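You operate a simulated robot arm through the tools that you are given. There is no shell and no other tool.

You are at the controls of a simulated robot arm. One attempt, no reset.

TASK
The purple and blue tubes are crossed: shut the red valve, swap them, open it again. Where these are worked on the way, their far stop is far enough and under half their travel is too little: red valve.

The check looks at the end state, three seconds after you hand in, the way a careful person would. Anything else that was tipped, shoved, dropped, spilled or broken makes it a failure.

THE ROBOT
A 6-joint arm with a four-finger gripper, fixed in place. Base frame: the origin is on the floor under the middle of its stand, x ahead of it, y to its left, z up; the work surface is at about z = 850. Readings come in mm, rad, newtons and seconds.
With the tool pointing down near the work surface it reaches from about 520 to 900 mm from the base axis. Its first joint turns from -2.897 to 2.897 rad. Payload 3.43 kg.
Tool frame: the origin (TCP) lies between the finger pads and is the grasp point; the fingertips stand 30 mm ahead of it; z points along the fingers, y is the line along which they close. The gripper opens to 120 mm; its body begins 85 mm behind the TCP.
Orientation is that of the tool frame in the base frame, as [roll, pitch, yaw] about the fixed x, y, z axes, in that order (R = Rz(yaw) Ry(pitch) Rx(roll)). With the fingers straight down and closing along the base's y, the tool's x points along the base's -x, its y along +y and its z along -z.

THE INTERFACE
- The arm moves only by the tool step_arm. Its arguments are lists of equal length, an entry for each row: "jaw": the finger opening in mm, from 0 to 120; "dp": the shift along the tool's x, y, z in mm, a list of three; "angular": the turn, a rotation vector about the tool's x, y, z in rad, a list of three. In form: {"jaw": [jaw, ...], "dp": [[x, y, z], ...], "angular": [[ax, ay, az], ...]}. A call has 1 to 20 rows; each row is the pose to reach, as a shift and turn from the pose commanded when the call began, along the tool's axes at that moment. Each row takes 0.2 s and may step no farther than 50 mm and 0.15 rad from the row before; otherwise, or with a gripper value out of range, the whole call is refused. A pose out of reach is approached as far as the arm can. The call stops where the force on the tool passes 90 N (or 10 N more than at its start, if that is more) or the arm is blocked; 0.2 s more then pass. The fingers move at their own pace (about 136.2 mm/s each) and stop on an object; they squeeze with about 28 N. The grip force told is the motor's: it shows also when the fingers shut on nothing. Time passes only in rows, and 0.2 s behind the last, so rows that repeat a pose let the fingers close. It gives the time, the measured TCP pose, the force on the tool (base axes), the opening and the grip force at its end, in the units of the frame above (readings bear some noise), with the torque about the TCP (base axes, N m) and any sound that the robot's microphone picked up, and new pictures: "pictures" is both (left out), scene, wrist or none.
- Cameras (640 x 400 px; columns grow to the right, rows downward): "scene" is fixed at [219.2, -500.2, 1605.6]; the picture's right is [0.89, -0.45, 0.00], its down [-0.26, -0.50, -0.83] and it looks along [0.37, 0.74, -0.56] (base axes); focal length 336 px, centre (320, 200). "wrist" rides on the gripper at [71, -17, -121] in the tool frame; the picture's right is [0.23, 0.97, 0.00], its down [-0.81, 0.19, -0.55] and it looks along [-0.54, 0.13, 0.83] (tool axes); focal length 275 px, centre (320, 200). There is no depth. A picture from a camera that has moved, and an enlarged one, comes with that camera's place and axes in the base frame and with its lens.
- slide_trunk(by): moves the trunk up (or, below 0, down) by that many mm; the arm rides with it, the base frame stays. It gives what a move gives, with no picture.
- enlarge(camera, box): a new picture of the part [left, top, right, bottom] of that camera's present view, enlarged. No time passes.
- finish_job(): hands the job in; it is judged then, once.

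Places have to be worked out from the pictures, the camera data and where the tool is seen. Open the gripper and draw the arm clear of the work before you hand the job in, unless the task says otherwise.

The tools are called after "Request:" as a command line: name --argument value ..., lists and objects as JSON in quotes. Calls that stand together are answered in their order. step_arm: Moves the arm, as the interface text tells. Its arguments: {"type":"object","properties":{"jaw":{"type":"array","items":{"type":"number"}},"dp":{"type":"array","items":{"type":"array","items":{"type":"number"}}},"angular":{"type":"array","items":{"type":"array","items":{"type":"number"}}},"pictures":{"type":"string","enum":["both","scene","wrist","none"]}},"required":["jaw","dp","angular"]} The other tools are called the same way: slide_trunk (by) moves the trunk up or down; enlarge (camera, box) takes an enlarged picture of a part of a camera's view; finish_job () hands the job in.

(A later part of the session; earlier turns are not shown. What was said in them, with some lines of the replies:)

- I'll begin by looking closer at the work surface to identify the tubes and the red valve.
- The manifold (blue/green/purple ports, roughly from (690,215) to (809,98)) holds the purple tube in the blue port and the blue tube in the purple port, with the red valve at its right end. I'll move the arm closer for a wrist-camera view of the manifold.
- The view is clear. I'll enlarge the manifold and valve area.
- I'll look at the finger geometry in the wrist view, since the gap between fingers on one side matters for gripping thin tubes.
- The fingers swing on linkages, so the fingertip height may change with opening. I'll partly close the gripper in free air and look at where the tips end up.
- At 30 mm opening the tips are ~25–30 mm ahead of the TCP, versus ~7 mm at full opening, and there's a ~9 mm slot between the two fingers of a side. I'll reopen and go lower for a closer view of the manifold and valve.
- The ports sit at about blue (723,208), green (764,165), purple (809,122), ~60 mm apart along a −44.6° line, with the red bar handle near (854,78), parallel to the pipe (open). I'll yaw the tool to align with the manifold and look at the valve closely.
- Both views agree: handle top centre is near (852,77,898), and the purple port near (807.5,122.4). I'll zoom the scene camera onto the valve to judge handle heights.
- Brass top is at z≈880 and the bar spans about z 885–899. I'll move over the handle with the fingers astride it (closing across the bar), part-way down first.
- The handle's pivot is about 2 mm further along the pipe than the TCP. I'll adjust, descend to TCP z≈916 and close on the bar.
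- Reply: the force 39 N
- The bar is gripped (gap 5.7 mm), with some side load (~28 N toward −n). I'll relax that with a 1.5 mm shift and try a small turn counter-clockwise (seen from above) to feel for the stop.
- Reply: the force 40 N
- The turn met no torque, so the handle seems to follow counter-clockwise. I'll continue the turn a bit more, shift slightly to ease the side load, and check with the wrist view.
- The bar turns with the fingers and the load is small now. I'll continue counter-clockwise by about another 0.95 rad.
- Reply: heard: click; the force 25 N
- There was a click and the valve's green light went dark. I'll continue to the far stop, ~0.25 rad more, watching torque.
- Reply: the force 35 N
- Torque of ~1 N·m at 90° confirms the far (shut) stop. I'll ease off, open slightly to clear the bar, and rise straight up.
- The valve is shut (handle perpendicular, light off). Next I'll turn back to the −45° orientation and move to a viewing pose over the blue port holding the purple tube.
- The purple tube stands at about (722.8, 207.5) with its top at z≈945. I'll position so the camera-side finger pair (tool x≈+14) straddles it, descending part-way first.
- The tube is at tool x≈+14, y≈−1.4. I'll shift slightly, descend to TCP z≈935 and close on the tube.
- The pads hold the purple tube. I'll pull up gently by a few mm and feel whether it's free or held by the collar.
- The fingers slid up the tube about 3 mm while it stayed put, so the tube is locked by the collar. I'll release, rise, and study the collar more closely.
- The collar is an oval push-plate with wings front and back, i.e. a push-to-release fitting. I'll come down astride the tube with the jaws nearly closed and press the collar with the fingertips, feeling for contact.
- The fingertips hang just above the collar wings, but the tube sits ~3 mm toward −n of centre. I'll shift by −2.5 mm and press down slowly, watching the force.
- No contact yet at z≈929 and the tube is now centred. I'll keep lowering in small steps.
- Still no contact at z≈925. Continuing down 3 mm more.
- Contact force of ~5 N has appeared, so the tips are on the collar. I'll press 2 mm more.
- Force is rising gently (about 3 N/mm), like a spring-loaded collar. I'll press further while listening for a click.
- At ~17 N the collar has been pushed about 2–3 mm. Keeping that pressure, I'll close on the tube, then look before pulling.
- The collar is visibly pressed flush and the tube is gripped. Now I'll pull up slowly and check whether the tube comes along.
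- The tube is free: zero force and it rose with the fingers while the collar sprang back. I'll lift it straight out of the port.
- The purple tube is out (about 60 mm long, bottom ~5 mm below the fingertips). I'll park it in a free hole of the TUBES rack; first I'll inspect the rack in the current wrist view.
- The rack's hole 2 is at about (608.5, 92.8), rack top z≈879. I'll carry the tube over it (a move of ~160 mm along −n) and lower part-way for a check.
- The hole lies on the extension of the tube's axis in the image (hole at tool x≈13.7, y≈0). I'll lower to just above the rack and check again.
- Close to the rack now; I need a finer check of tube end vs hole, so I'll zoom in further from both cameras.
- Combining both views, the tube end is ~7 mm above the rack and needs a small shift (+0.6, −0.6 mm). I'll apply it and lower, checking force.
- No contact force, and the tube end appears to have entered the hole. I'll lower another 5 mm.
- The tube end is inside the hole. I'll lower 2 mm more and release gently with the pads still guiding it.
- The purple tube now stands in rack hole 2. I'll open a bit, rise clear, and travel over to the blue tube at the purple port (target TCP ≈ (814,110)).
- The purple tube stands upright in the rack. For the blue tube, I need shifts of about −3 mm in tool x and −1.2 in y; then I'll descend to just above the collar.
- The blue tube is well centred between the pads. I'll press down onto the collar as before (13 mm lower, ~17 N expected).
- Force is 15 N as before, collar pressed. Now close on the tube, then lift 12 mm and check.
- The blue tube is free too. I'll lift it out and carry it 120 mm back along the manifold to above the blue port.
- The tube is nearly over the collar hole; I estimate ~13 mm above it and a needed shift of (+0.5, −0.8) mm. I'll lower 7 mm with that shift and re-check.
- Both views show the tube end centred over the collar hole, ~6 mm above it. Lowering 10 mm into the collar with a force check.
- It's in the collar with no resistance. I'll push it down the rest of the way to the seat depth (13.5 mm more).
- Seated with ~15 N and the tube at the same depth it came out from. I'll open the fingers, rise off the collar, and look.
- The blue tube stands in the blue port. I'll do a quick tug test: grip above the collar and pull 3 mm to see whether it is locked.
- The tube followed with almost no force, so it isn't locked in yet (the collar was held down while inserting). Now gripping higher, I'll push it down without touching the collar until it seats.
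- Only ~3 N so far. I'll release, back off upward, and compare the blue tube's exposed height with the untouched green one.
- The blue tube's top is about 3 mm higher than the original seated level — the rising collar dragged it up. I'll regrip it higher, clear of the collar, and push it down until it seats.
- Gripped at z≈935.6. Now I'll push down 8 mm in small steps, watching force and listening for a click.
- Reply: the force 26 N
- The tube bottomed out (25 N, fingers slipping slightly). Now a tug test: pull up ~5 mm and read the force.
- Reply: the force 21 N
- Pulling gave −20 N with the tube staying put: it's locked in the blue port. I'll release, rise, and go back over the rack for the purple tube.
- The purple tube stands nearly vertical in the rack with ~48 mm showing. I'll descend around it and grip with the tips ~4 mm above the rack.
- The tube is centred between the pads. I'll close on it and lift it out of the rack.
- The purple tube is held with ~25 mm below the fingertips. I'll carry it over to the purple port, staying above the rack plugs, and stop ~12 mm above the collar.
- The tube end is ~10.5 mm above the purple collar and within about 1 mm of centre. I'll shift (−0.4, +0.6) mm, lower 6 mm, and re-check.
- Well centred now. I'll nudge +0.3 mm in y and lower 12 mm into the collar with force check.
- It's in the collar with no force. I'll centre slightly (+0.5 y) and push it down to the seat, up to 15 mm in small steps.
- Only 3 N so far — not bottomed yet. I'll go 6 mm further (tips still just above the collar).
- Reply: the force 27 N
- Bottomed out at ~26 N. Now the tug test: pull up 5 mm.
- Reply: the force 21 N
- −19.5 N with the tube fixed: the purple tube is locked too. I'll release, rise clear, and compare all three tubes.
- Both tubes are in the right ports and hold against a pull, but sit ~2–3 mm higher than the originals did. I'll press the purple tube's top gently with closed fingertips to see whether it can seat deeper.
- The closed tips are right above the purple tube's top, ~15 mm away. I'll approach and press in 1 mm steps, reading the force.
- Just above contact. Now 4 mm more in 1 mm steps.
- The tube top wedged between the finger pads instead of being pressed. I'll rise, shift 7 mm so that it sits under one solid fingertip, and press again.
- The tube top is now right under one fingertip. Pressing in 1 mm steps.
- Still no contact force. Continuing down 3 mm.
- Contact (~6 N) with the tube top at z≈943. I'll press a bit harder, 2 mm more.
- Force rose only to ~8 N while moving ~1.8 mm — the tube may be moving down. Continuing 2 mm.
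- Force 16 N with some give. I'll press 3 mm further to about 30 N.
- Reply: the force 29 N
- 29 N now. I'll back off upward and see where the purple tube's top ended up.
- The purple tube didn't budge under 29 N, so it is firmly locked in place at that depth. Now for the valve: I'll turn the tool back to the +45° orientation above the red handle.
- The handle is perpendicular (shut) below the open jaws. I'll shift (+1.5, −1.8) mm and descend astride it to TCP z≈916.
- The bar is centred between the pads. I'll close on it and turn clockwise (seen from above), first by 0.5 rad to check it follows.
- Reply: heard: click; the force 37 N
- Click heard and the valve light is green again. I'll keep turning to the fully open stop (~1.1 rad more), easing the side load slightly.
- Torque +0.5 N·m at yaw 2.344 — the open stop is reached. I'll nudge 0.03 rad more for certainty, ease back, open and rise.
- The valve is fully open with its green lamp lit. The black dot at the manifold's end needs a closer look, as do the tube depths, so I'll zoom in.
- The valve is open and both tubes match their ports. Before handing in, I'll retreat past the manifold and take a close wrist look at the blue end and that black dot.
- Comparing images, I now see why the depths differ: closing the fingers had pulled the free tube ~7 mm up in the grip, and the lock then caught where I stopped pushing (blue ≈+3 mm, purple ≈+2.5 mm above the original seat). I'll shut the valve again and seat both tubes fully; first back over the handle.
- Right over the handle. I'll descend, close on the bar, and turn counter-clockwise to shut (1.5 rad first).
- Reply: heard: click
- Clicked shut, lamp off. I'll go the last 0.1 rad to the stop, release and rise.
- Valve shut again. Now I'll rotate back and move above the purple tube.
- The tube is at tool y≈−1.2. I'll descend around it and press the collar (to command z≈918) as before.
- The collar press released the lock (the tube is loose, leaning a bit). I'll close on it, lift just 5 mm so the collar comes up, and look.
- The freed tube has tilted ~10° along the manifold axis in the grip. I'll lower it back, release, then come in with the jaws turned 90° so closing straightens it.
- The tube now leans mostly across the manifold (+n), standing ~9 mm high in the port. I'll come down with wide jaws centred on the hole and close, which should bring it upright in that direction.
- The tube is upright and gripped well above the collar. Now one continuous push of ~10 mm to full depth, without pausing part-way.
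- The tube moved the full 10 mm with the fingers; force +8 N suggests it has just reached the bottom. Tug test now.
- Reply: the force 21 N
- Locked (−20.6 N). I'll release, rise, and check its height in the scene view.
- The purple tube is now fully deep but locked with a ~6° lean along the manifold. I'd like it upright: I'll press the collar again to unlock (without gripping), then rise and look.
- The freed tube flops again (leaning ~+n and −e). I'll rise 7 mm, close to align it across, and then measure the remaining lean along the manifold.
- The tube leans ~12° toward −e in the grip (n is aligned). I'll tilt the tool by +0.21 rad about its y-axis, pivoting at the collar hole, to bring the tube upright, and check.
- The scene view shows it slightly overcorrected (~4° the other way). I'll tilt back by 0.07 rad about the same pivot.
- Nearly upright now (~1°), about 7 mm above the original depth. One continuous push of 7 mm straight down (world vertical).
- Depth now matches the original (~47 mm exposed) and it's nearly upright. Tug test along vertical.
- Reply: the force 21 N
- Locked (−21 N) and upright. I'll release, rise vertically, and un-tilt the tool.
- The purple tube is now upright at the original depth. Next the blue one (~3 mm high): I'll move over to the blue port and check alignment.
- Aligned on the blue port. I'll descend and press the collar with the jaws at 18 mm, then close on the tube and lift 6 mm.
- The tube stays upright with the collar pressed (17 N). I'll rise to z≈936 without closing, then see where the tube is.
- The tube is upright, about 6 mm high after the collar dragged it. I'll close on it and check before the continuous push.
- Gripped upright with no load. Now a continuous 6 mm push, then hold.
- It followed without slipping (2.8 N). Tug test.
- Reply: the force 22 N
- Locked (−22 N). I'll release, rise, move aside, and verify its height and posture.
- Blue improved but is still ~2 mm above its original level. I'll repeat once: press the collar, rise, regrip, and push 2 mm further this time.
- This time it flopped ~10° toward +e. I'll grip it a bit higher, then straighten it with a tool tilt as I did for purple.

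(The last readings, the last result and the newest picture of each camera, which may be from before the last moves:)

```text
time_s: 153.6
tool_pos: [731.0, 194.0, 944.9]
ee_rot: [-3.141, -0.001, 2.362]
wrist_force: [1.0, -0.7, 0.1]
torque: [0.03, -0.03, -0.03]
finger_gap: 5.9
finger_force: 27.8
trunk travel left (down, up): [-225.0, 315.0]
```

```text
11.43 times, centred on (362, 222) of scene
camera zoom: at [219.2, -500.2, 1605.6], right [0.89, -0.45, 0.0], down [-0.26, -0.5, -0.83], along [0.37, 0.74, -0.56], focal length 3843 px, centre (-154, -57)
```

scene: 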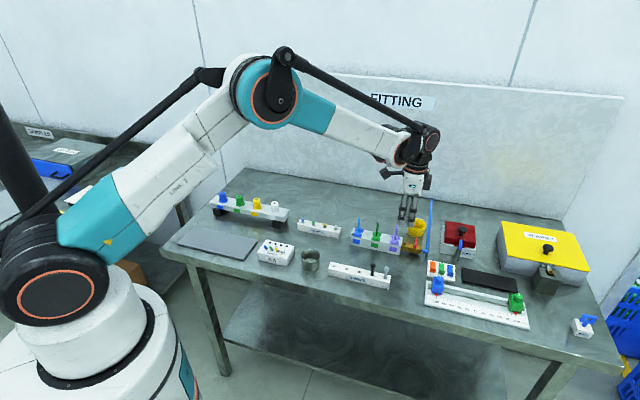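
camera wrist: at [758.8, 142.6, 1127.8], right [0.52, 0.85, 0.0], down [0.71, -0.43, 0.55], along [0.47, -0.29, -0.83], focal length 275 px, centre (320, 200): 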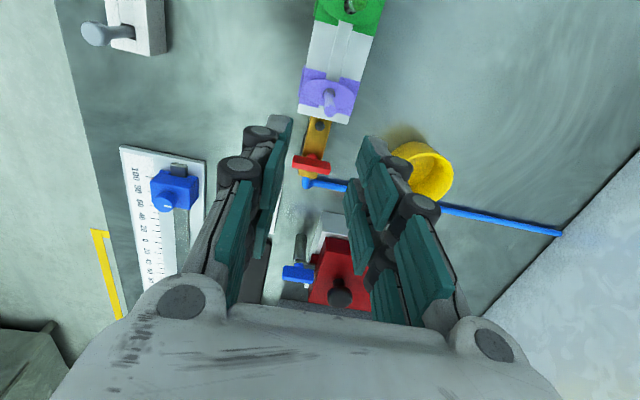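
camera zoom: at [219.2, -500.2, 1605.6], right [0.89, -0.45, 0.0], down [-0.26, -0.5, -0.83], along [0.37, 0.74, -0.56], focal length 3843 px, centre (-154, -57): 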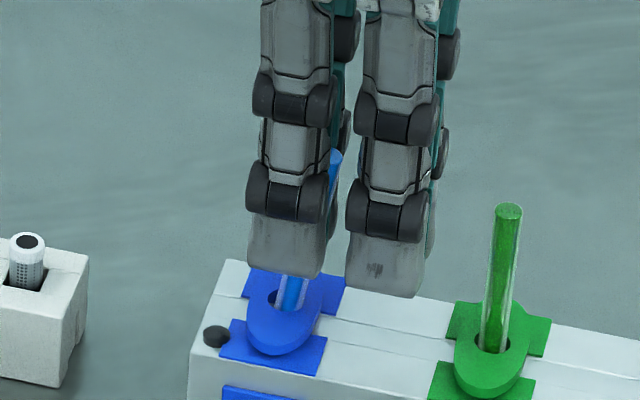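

The lean is ~10–11° toward +e. I'll tilt the tool by −0.145 rad about its y-axis, pivoting at the collar, and check.

Request:
step_arm --jaw '[0, 0, 0]' --dp '[[3.6, 0, -0.8], [7.1, 0, -1.4], [7.1, 0, -1.4]]' --angular '[[0, -0.075, 0], [0, -0.145, 0], [0, -0.145, 0]]' --pictures "none"

Request:
enlarge --camera "scene" --box '[344, 205, 379, 240]'

Request:
enlarge --camera "wrist" --box '[260, 80, 400, 220]'

```text
time_s: 154.4
tool_pos: [724.4, 200.4, 945.7]
ee_rot: [-3.141, 0.146, 2.361]
wrist_force: [-0.4, 0.7, -1.1]
torque: [-0.02, 0.01, 0.01]
finger_gap: 6.1
finger_force: 28.1
trunk travel left (down, up): [-225.0, 315.0]
```

```text
11.43 times, centred on (362, 222) of scene
camera zoom: at [219.2, -500.2, 1605.6], right [0.89, -0.45, 0.0], down [-0.26, -0.5, -0.83], along [0.37, 0.74, -0.56], focal length 3843 px, centre (-154, -57)
```

zoom: 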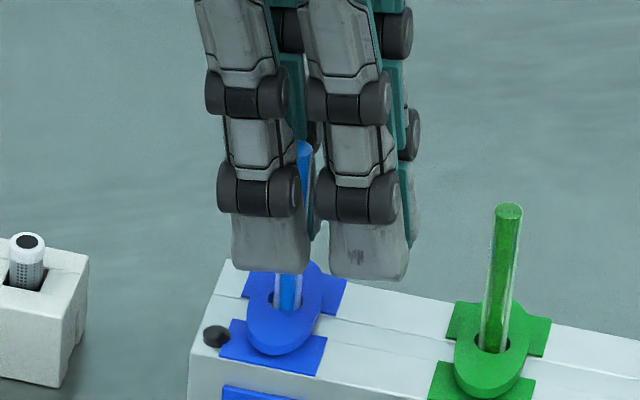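

```text
2.86 times, centred on (330, 150) of wrist
camera zoom: at [651.7, 251.3, 1055.1], right [0.52, 0.85, -0.03], down [0.65, -0.37, 0.66], along [0.55, -0.37, -0.75], focal length 786 px, centre (291, 343)
```

zoom: 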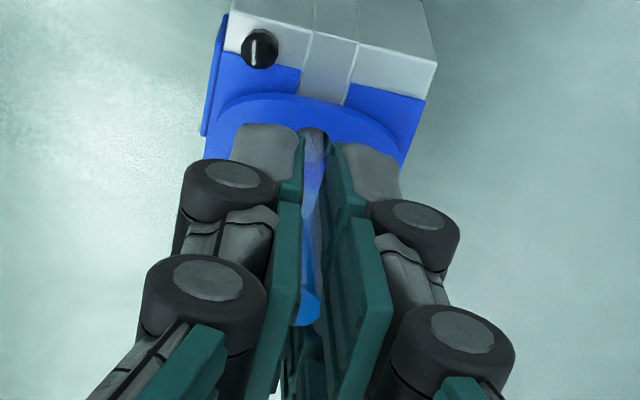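

Close to upright (~1°), about 7 mm high. Now a continuous 6.9 mm push straight down.

Request:
step_arm --jaw '[0, 0, 0, 0]' --dp '[[0.43, 0, 2.97], [0.79, 0, 5.44], [1.0, 0, 6.83], [1.0, 0, 6.83]]' --angular '[[0, 0, 0], [0, 0, 0], [0, 0, 0], [0, 0, 0]]' --pictures "none"

Request:
enlarge --camera "scene" --box '[344, 205, 379, 240]'

```text
time_s: 155.4
tool_pos: [724.7, 200.3, 938.5]
ee_rot: [-3.141, 0.143, 2.361]
wrist_force: [1.3, -0.1, 5.0]
torque: [0.01, -0.09, -0.02]
finger_gap: 5.9
finger_force: 28.0
trunk travel left (down, up): [-225.0, 315.0]
```

```text
11.43 times, centred on (362, 222) of scene
camera zoom: at [219.2, -500.2, 1605.6], right [0.89, -0.45, 0.0], down [-0.26, -0.5, -0.83], along [0.37, 0.74, -0.56], focal length 3843 px, centre (-154, -57)
```

zoom: 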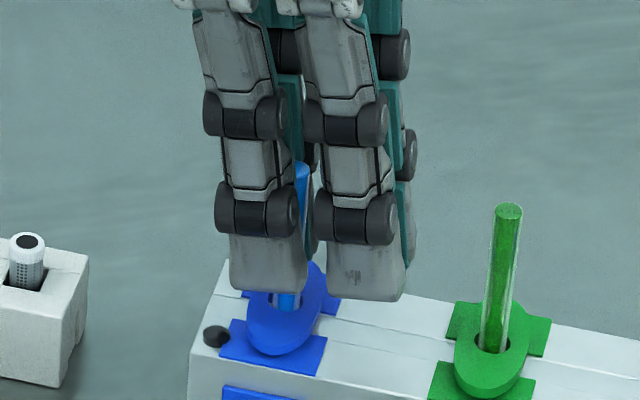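

The exposed length is now ~46 mm, matching the original. Tug test.

Request:
step_arm --jaw '[0, 0, 0, 0]' --dp '[[-0.2, 0, -1.5], [-0.43, 0, -3], [-0.5, 0, -3.46], [-0.5, 0, -3.46]]' --angular '[[0, 0, 0], [0, 0, 0], [0, 0, 0], [0, 0, 0]]' --pictures "none"

Request:
enlarge --camera "scene" --box '[344, 205, 379, 240]'

```text
time_s: 156.4
tool_pos: [727.2, 200.5, 942.2]
ee_rot: [-3.141, 0.144, 2.362]
wrist_force: [-3.4, -0.9, -21.4]
torque: [-0.12, 0.11, 0.02]
finger_gap: 5.8
finger_force: 27.7
trunk travel left (down, up): [-225.0, 315.0]
```

```text
11.43 times, centred on (362, 222) of scene
camera zoom: at [219.2, -500.2, 1605.6], right [0.89, -0.45, 0.0], down [-0.26, -0.5, -0.83], along [0.37, 0.74, -0.56], focal length 3843 px, centre (-154, -57)
```

zoom: 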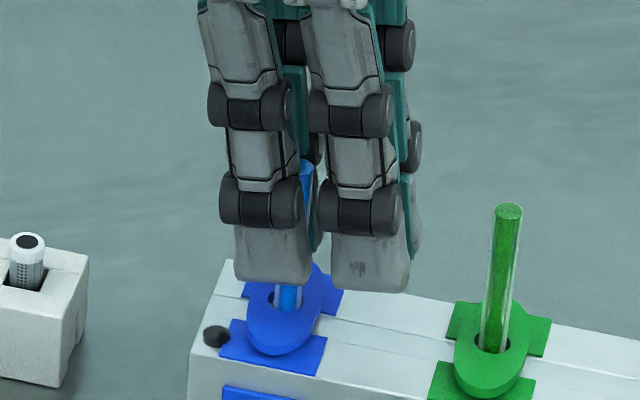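

Locked (−21 N). Release, rise vertically, un-tilt and step aside to inspect.

Request:
step_arm --jaw '[0, 12, 24, 34, 40, 40, 40, 40, 40]' --dp '[[0.2, 0, 1.8], [0.2, 0, 1.8], [0.2, 0, 1.8], [0, 0, 0], [-3.6, 0, -25], [-10.1, 0, -69.3], [-10.1, 0, -69.3], [-10.1, 35, -69.3], [-10.1, 35, -69.3]]' --angular '[[0, 0, 0], [0, 0, 0], [0, 0, 0], [0, 0, 0], [0, 0, 0], [0, 0, 0], [0, 0.145, 0], [0, 0.145, 0], [0, 0.145, 0]]' --pictures "both"

Request:
enlarge --camera "scene" --box '[345, 215, 415, 260]'

Request:
enlarge --camera "scene" --box '[346, 214, 378, 240]'

```text
time_s: 158.4
tool_pos: [750.3, 225.4, 1011.2]
ee_rot: [3.141, 0.002, 2.362]
wrist_force: [-0.8, 0.0, 0.6]
torque: [-0.03, -0.04, 0.02]
finger_gap: 40.0
finger_force: 0.1
trunk travel left (down, up): [-225.0, 315.0]
camera wrist: at [687.6, 264.7, 1133.5], right [0.52, 0.85, 0.0], down [0.71, -0.43, 0.55], along [0.47, -0.29, -0.83], focal length 275 px, centre (320, 200)
```

scene: 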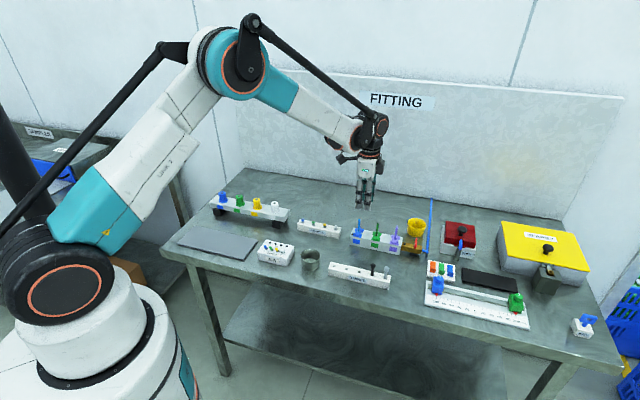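
wrist: 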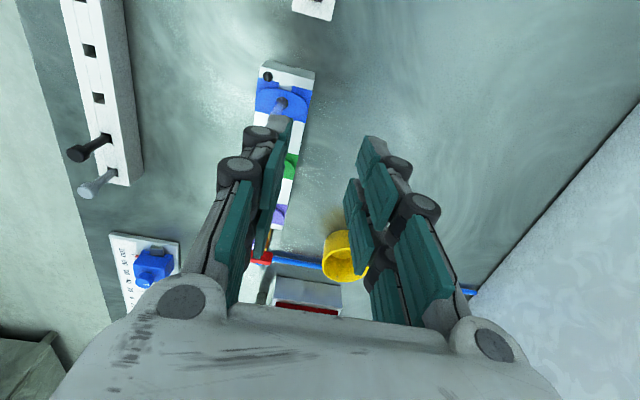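

```text
8.89 times, centred on (380, 238) of scene
camera zoom: at [219.2, -500.2, 1605.6], right [0.89, -0.45, 0.0], down [-0.26, -0.5, -0.83], along [0.37, 0.74, -0.56], focal length 2989 px, centre (-213, -133)
```

zoom: 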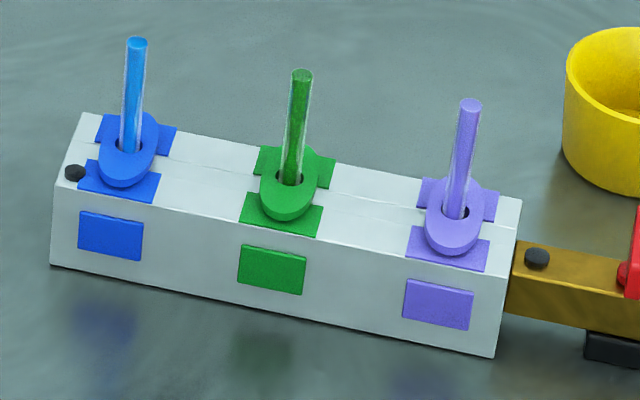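

```text
15.38 times, centred on (362, 227) of scene
camera zoom: at [219.2, -500.2, 1605.6], right [0.89, -0.45, 0.0], down [-0.26, -0.5, -0.83], along [0.37, 0.74, -0.56], focal length 5173 px, centre (-326, -215)
```

zoom: 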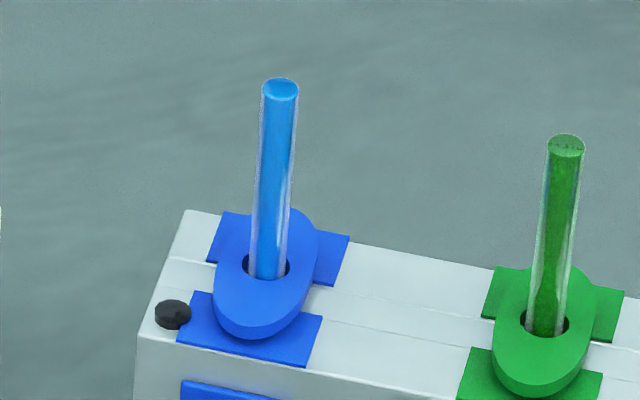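

Both tubes now match the original depth and stand upright, locked. Now back to the valve: rotate and move above the handle.

Request:
step_arm --jaw '[40, 36, 30, 24, 24, 24, 24, 24, 24, 24, 24, 24]' --dp '[[-16.3, -3.2, 0], [-32.7, -6.4, 0], [-49, -9.6, 0], [-65.4, -12.8, 0], [-81.7, -16, 0], [-98.1, -19.2, 0], [-114.4, -22.4, 0], [-130.8, -25.6, 0], [-147.1, -28.8, 0], [-163.5, -32, 0], [-179.8, -35.2, 0], [-179.8, -35.2, 0]]' --angular '[[0, 0, -0.143], [0, 0, -0.286], [0, 0, -0.429], [0, 0, -0.572], [0, 0, -0.715], [0, 0, -0.858], [0, 0, -1.001], [0, 0, -1.144], [0, 0, -1.287], [0, 0, -1.43], [0, 0, -1.574], [0, 0, -1.574]]' --pictures "none"

Request:
enlarge --camera "wrist" --box '[240, 60, 400, 200]'

```text
time_s: 161.0
tool_pos: [853.2, 73.9, 1012.1]
ee_rot: [-3.142, -0.002, -2.348]
wrist_force: [-0.1, -0.2, -0.5]
torque: [0.02, 0.0, 0.02]
finger_gap: 24.1
finger_force: 0.1
trunk travel left (down, up): [-225.0, 315.0]
```

```text
2.86 times, centred on (320, 130) of wrist
camera zoom: at [816.5, 11.5, 1132.9], right [-0.86, 0.52, 0.0], down [0.43, 0.71, 0.55], along [0.29, 0.47, -0.83], focal length 786 px, centre (320, 400)
```

zoom: 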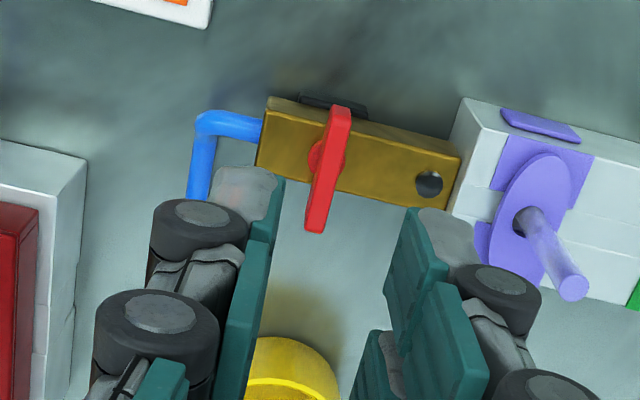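

Aligned over the handle. Descend, close on the bar and turn clockwise to open (1.5 rad first).

Request:
step_arm --jaw '[24, 24, 24, 24, 24, 24, 12, 0, 0, 0]' --dp '[[0.5, -0.3, 12], [0.5, -0.3, 32], [0.5, -0.3, 52], [0.5, -0.3, 72], [0.5, -0.3, 86], [0.5, -0.3, 94.5], [0.5, -0.3, 94.5], [0.5, -0.3, 94.5], [0.5, -0.3, 94.5], [0.5, -0.3, 94.5]]' --angular '[[0, 0, 0], [0, 0, 0], [0, 0, 0], [0, 0, 0], [0, 0, 0], [0, 0, 0], [0, 0, 0], [0, 0, 0], [0, 0, 0], [0, 0, 0]]' --pictures "none"

Request:
enlarge --camera "wrist" --box '[240, 60, 400, 200]'

Request:
enlarge --camera "scene" --box '[385, 215, 441, 257]'

```text
time_s: 163.2
tool_pos: [852.6, 73.9, 916.9]
ee_rot: [3.139, -0.002, -2.346]
wrist_force: [-40.5, 21.7, -27.3]
torque: [0.82, 0.77, -0.38]
finger_gap: 5.8
finger_force: 40.4
trunk travel left (down, up): [-225.0, 315.0]
```

```text
2.86 times, centred on (320, 130) of wrist
camera zoom: at [815.9, 13.4, 1038.5], right [-0.86, 0.52, 0.0], down [0.43, 0.71, 0.55], along [0.28, 0.47, -0.83], focal length 786 px, centre (320, 400)
```

zoom: 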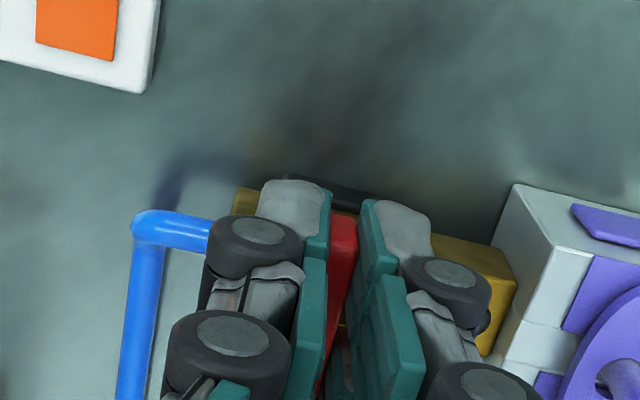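

```text
9.52 times, centred on (413, 236) of scene
camera zoom: at [219.2, -500.2, 1605.6], right [0.89, -0.45, 0.0], down [-0.26, -0.5, -0.83], along [0.37, 0.74, -0.56], focal length 3202 px, centre (-566, -143)
```

zoom: 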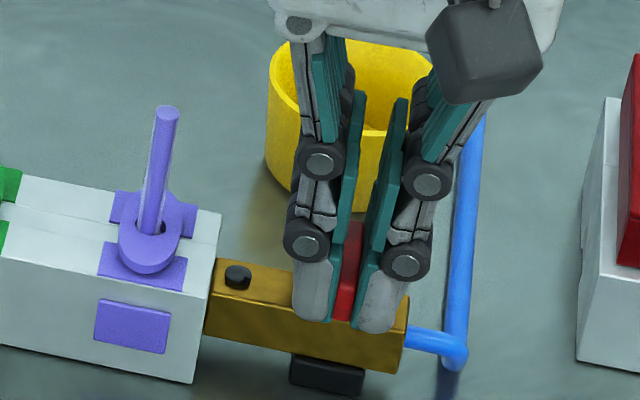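

Gripped; side load ~44 N toward −e, so I'll shift 1.3 mm that way while turning clockwise.

Request:
step_arm --jaw '[0, 0, 0, 0, 0, 0, 0, 0, 0, 0, 0, 0, 0, 0, 0]' --dp '[[0.4, 1.3, 0], [0.4, 1.3, 0], [0.4, 1.3, 0], [0.4, 1.3, 0], [0.4, 1.3, 0], [0.4, 1.3, 0], [0.4, 1.3, 0], [0.4, 1.3, 0], [0.4, 1.3, 0], [0.4, 1.3, 0], [0.4, 1.3, 0], [0.4, 1.3, 0], [0.4, 1.3, 0], [0.4, 1.3, 0], [0.4, 1.3, 0]]' --angular '[[0, 0, 0], [0, 0, 0.12], [0, 0, 0.24], [0, 0, 0.36], [0, 0, 0.48], [0, 0, 0.6], [0, 0, 0.72], [0, 0, 0.84], [0, 0, 0.96], [0, 0, 1.08], [0, 0, 1.2], [0, 0, 1.32], [0, 0, 1.44], [0, 0, 1.54], [0, 0, 1.54]]' --pictures "none"

Request:
enlarge --camera "scene" --box '[385, 215, 441, 257]'

```text
time_s: 166.4
tool_pos: [851.9, 74.4, 918.0]
ee_rot: [-3.139, -0.001, 2.395]
wrist_force: [-10.8, 10.1, -10.2]
torque: [0.56, 0.59, -0.01]
finger_gap: 5.9
finger_force: 40.4
trunk travel left (down, up): [-225.0, 315.0]
heard: click
```

```text
9.52 times, centred on (413, 236) of scene
camera zoom: at [219.2, -500.2, 1605.6], right [0.89, -0.45, 0.0], down [-0.26, -0.5, -0.83], along [0.37, 0.74, -0.56], focal length 3202 px, centre (-566, -143)
```

zoom: 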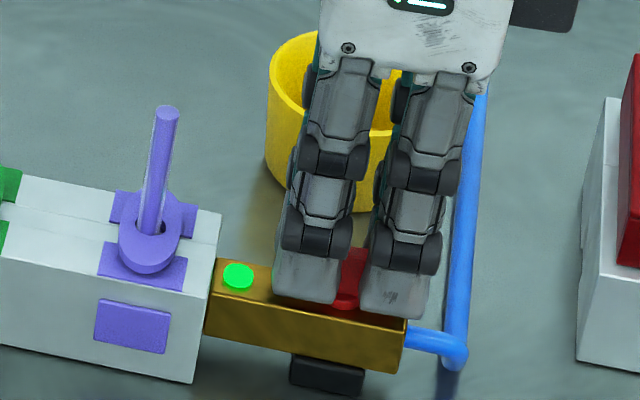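

Clicked open, lamp green. I'll turn the last bit to the stop (torque check), ease off, release and rise.

Request:
step_arm --jaw '[0, 0, 0]' --dp '[[0, 0, 0], [0, 0, 0], [0, 0, 0]]' --angular '[[0, 0, 0.05], [0, 0, 0.09], [0, 0, 0.09]]' --pictures "none"

Request:
enlarge --camera "scene" --box '[340, 205, 440, 267]'

```text
time_s: 167.2
tool_pos: [852.8, 73.9, 918.1]
ee_rot: [3.141, -0.002, 2.305]
wrist_force: [-13.7, 5.7, -9.6]
torque: [-0.09, 0.11, 1.44]
finger_gap: 6.6
finger_force: 40.5
trunk travel left (down, up): [-225.0, 315.0]
```

```text
6.40 times, centred on (390, 236) of scene
camera zoom: at [219.2, -500.2, 1605.6], right [0.89, -0.45, 0.0], down [-0.26, -0.5, -0.83], along [0.37, 0.74, -0.56], focal length 2152 px, centre (-128, -30)
```

zoom: 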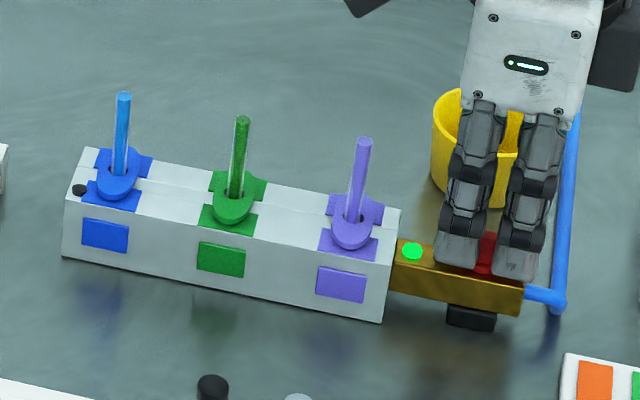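

Stop reached (1.44 N·m). I'll ease back, release, rise, and draw the arm clear.

Request:
step_arm --jaw '[0, 0, 24, 24, 24, 24, 24, 24, 40, 40]' --dp '[[0, 0, 0], [0, 0, 0], [0, 0, 0], [0, 0, 0], [0, 0, -20], [0, 0, -50], [0, 0, -90], [0, 0, -130], [0, 0, -150], [0, 0, -150]]' --angular '[[0, 0, -0.04], [0, 0, -0.05], [0, 0, -0.05], [0, 0, -0.05], [0, 0, -0.05], [0, 0, -0.05], [0, 0, -0.05], [0, 0, -0.05], [0, 0, -0.05], [0, 0, -0.05]]' --pictures "both"

Request:
enlarge --camera "scene" --box '[340, 205, 440, 267]'

Request:
enlarge --camera "wrist" --box '[220, 0, 420, 180]'

```text
time_s: 169.4
tool_pos: [850.1, 73.0, 1069.6]
ee_rot: [-3.141, -0.001, 2.356]
wrist_force: [-0.6, -0.1, 0.0]
torque: [-0.01, 0.01, 0.01]
finger_gap: 40.0
finger_force: 0.1
trunk travel left (down, up): [-225.0, 315.0]
camera wrist: at [788.5, 113.7, 1190.7], right [0.53, 0.85, 0.0], down [0.71, -0.44, 0.55], along [0.47, -0.29, -0.83], focal length 275 px, centre (320, 200)
```

scene: 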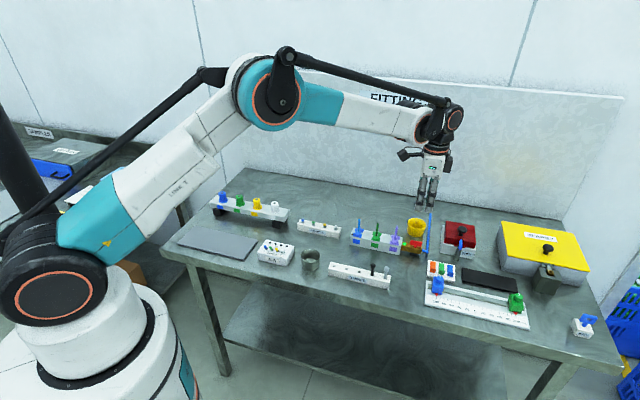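
wrist: 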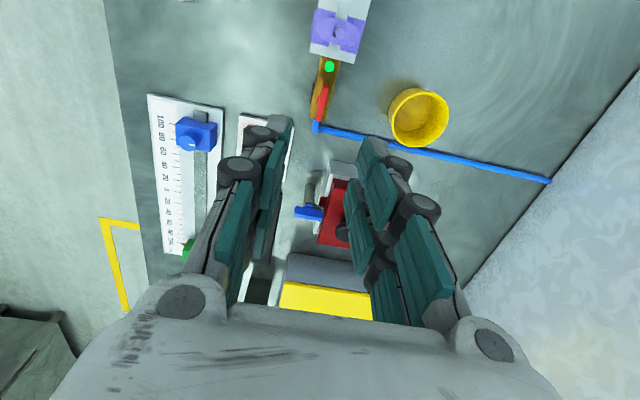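

```text
6.40 times, centred on (390, 236) of scene
camera zoom: at [219.2, -500.2, 1605.6], right [0.89, -0.45, 0.0], down [-0.26, -0.5, -0.83], along [0.37, 0.74, -0.56], focal length 2152 px, centre (-128, -30)
```

zoom: 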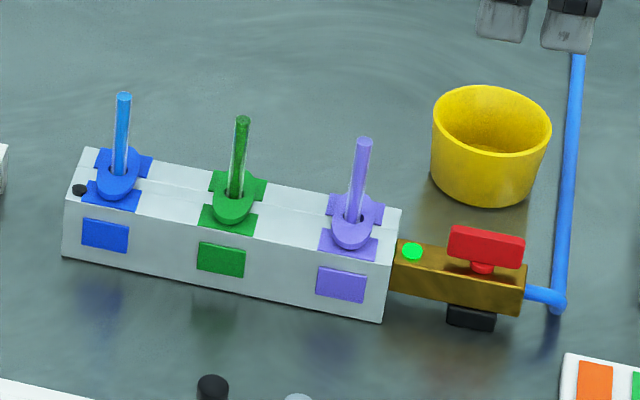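

```text
2.22 times, centred on (320, 90) of wrist
camera zoom: at [788.5, 113.7, 1190.7], right [0.53, 0.85, 0.0], down [0.71, -0.44, 0.55], along [0.47, -0.29, -0.83], focal length 612 px, centre (320, 444)
```

zoom: 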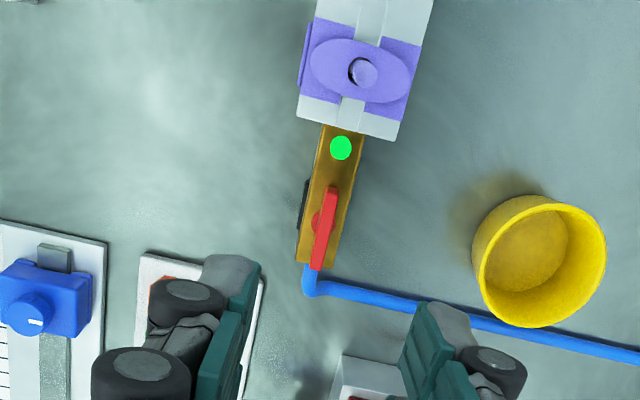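

Everything is in place: blue in blue, purple in purple, valve fully open with its green lamp lit, nothing else disturbed. I'll draw the arm up and back, clear of the work.

Request:
step_arm --jaw '[60, 80, 100, 120, 120, 120, 120, 120, 120, 120]' --dp '[[0, 0, -40], [0, 0, -80], [40, -16, -100], [80, -32, -120], [120, -47, -135], [160, -63, -145], [200, -78, -155], [240, -94, -160], [270, -105, -160], [270, -105, -160]]' --angular '[[0, 0, 0], [0, 0, 0], [0, 0, 0], [0, 0, 0], [0, 0, 0], [0, 0, 0], [0, 0, 0], [0, 0, 0], [0, 0, 0], [0, 0, 0]]' --pictures "both"

Request:
enlarge --camera "scene" --box '[340, 205, 440, 267]'

Request:
enlarge --camera "scene" --box '[180, 180, 400, 300]'

```text
time_s: 171.6
tool_pos: [585.4, 189.5, 1228.5]
ee_rot: [3.141, 0.0, 2.356]
wrist_force: [-0.4, 0.6, 0.3]
torque: [0.02, -0.01, 0.0]
finger_gap: 119.9
finger_force: 0.1
trunk travel left (down, up): [-225.0, 315.0]
camera wrist: at [523.9, 230.4, 1349.5], right [0.53, 0.85, 0.0], down [0.71, -0.44, 0.55], along [0.47, -0.29, -0.83], focal length 275 px, centre (320, 200)
```

scene: 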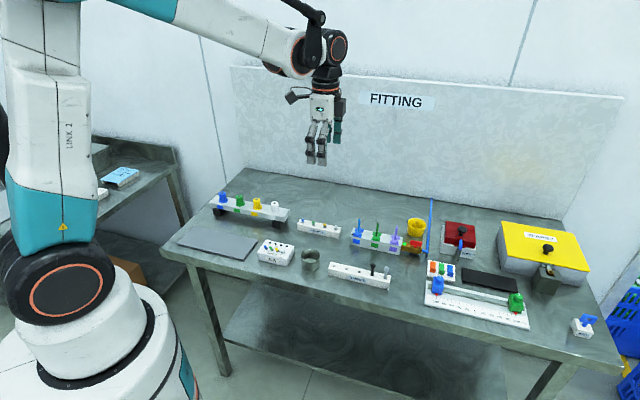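
wrist: 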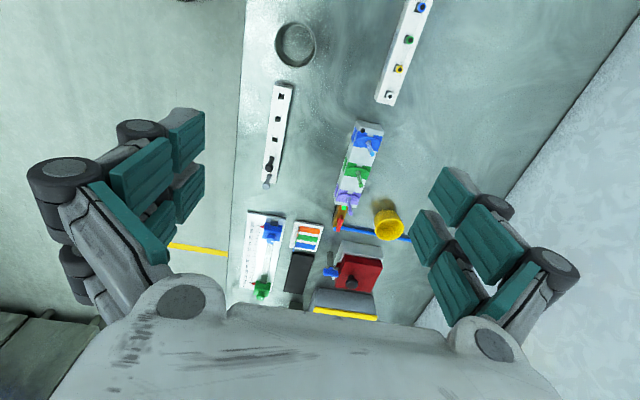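

```text
6.40 times, centred on (390, 236) of scene
camera zoom: at [219.2, -500.2, 1605.6], right [0.89, -0.45, 0.0], down [-0.26, -0.5, -0.83], along [0.37, 0.74, -0.56], focal length 2152 px, centre (-128, -30)
```

zoom: 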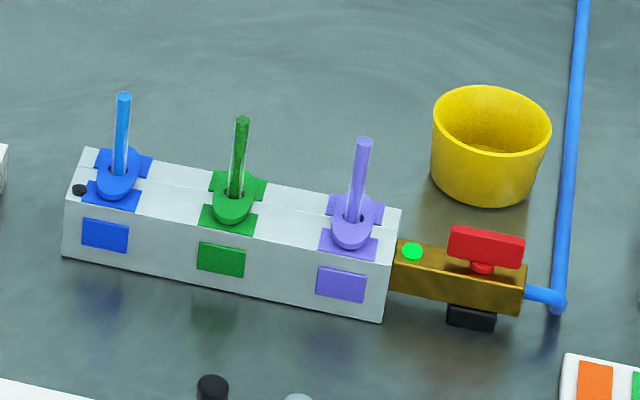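

```text
2.91 times, centred on (290, 240) of scene
camera zoom: at [219.2, -500.2, 1605.6], right [0.89, -0.45, 0.0], down [-0.26, -0.5, -0.83], along [0.37, 0.74, -0.56], focal length 978 px, centre (407, 84)
```

zoom: 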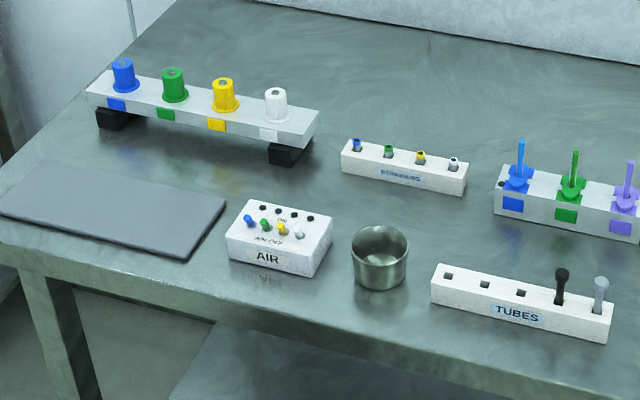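

The arm is clear with the gripper open. The tubes are swapped, locked and at original depth, the red valve is fully open with its lamp green, and everything else is as it was. I'll hand in the job.

Request:
finish_job

```text
The job is handed in.
```

The blue tube is now in the blue port, the purple tube is in the purple port, and the red valve is open again. The job has been handed in, but I haven't seen the verdict.

- **Tubes:** both are locked in place. A tug of about 21 N did not move either one. They stand close to upright and within about 1–2 mm of their original depth.
- **Redone once:** on the first pass both tubes locked 2–3 mm too high. I had already reopened the valve, so I shut it again, reseated both tubes and reopened it.
- **Valve:** both times it was turned to its far stop to shut before I touched the tubes, and back to its open stop afterwards. Its green lamp is lit.
- **Rest of the bench:** I parked the purple tube briefly in a free hole of the TUBES rack, which is empty again. Nothing else looks moved in the final pictures. The arm is drawn back with the gripper open.

One thing I could not explain is a small black dot on top of the manifold, near the blue port. It looks like an unlit lamp. It was dark at the start, stayed dark throughout, and is still dark now.
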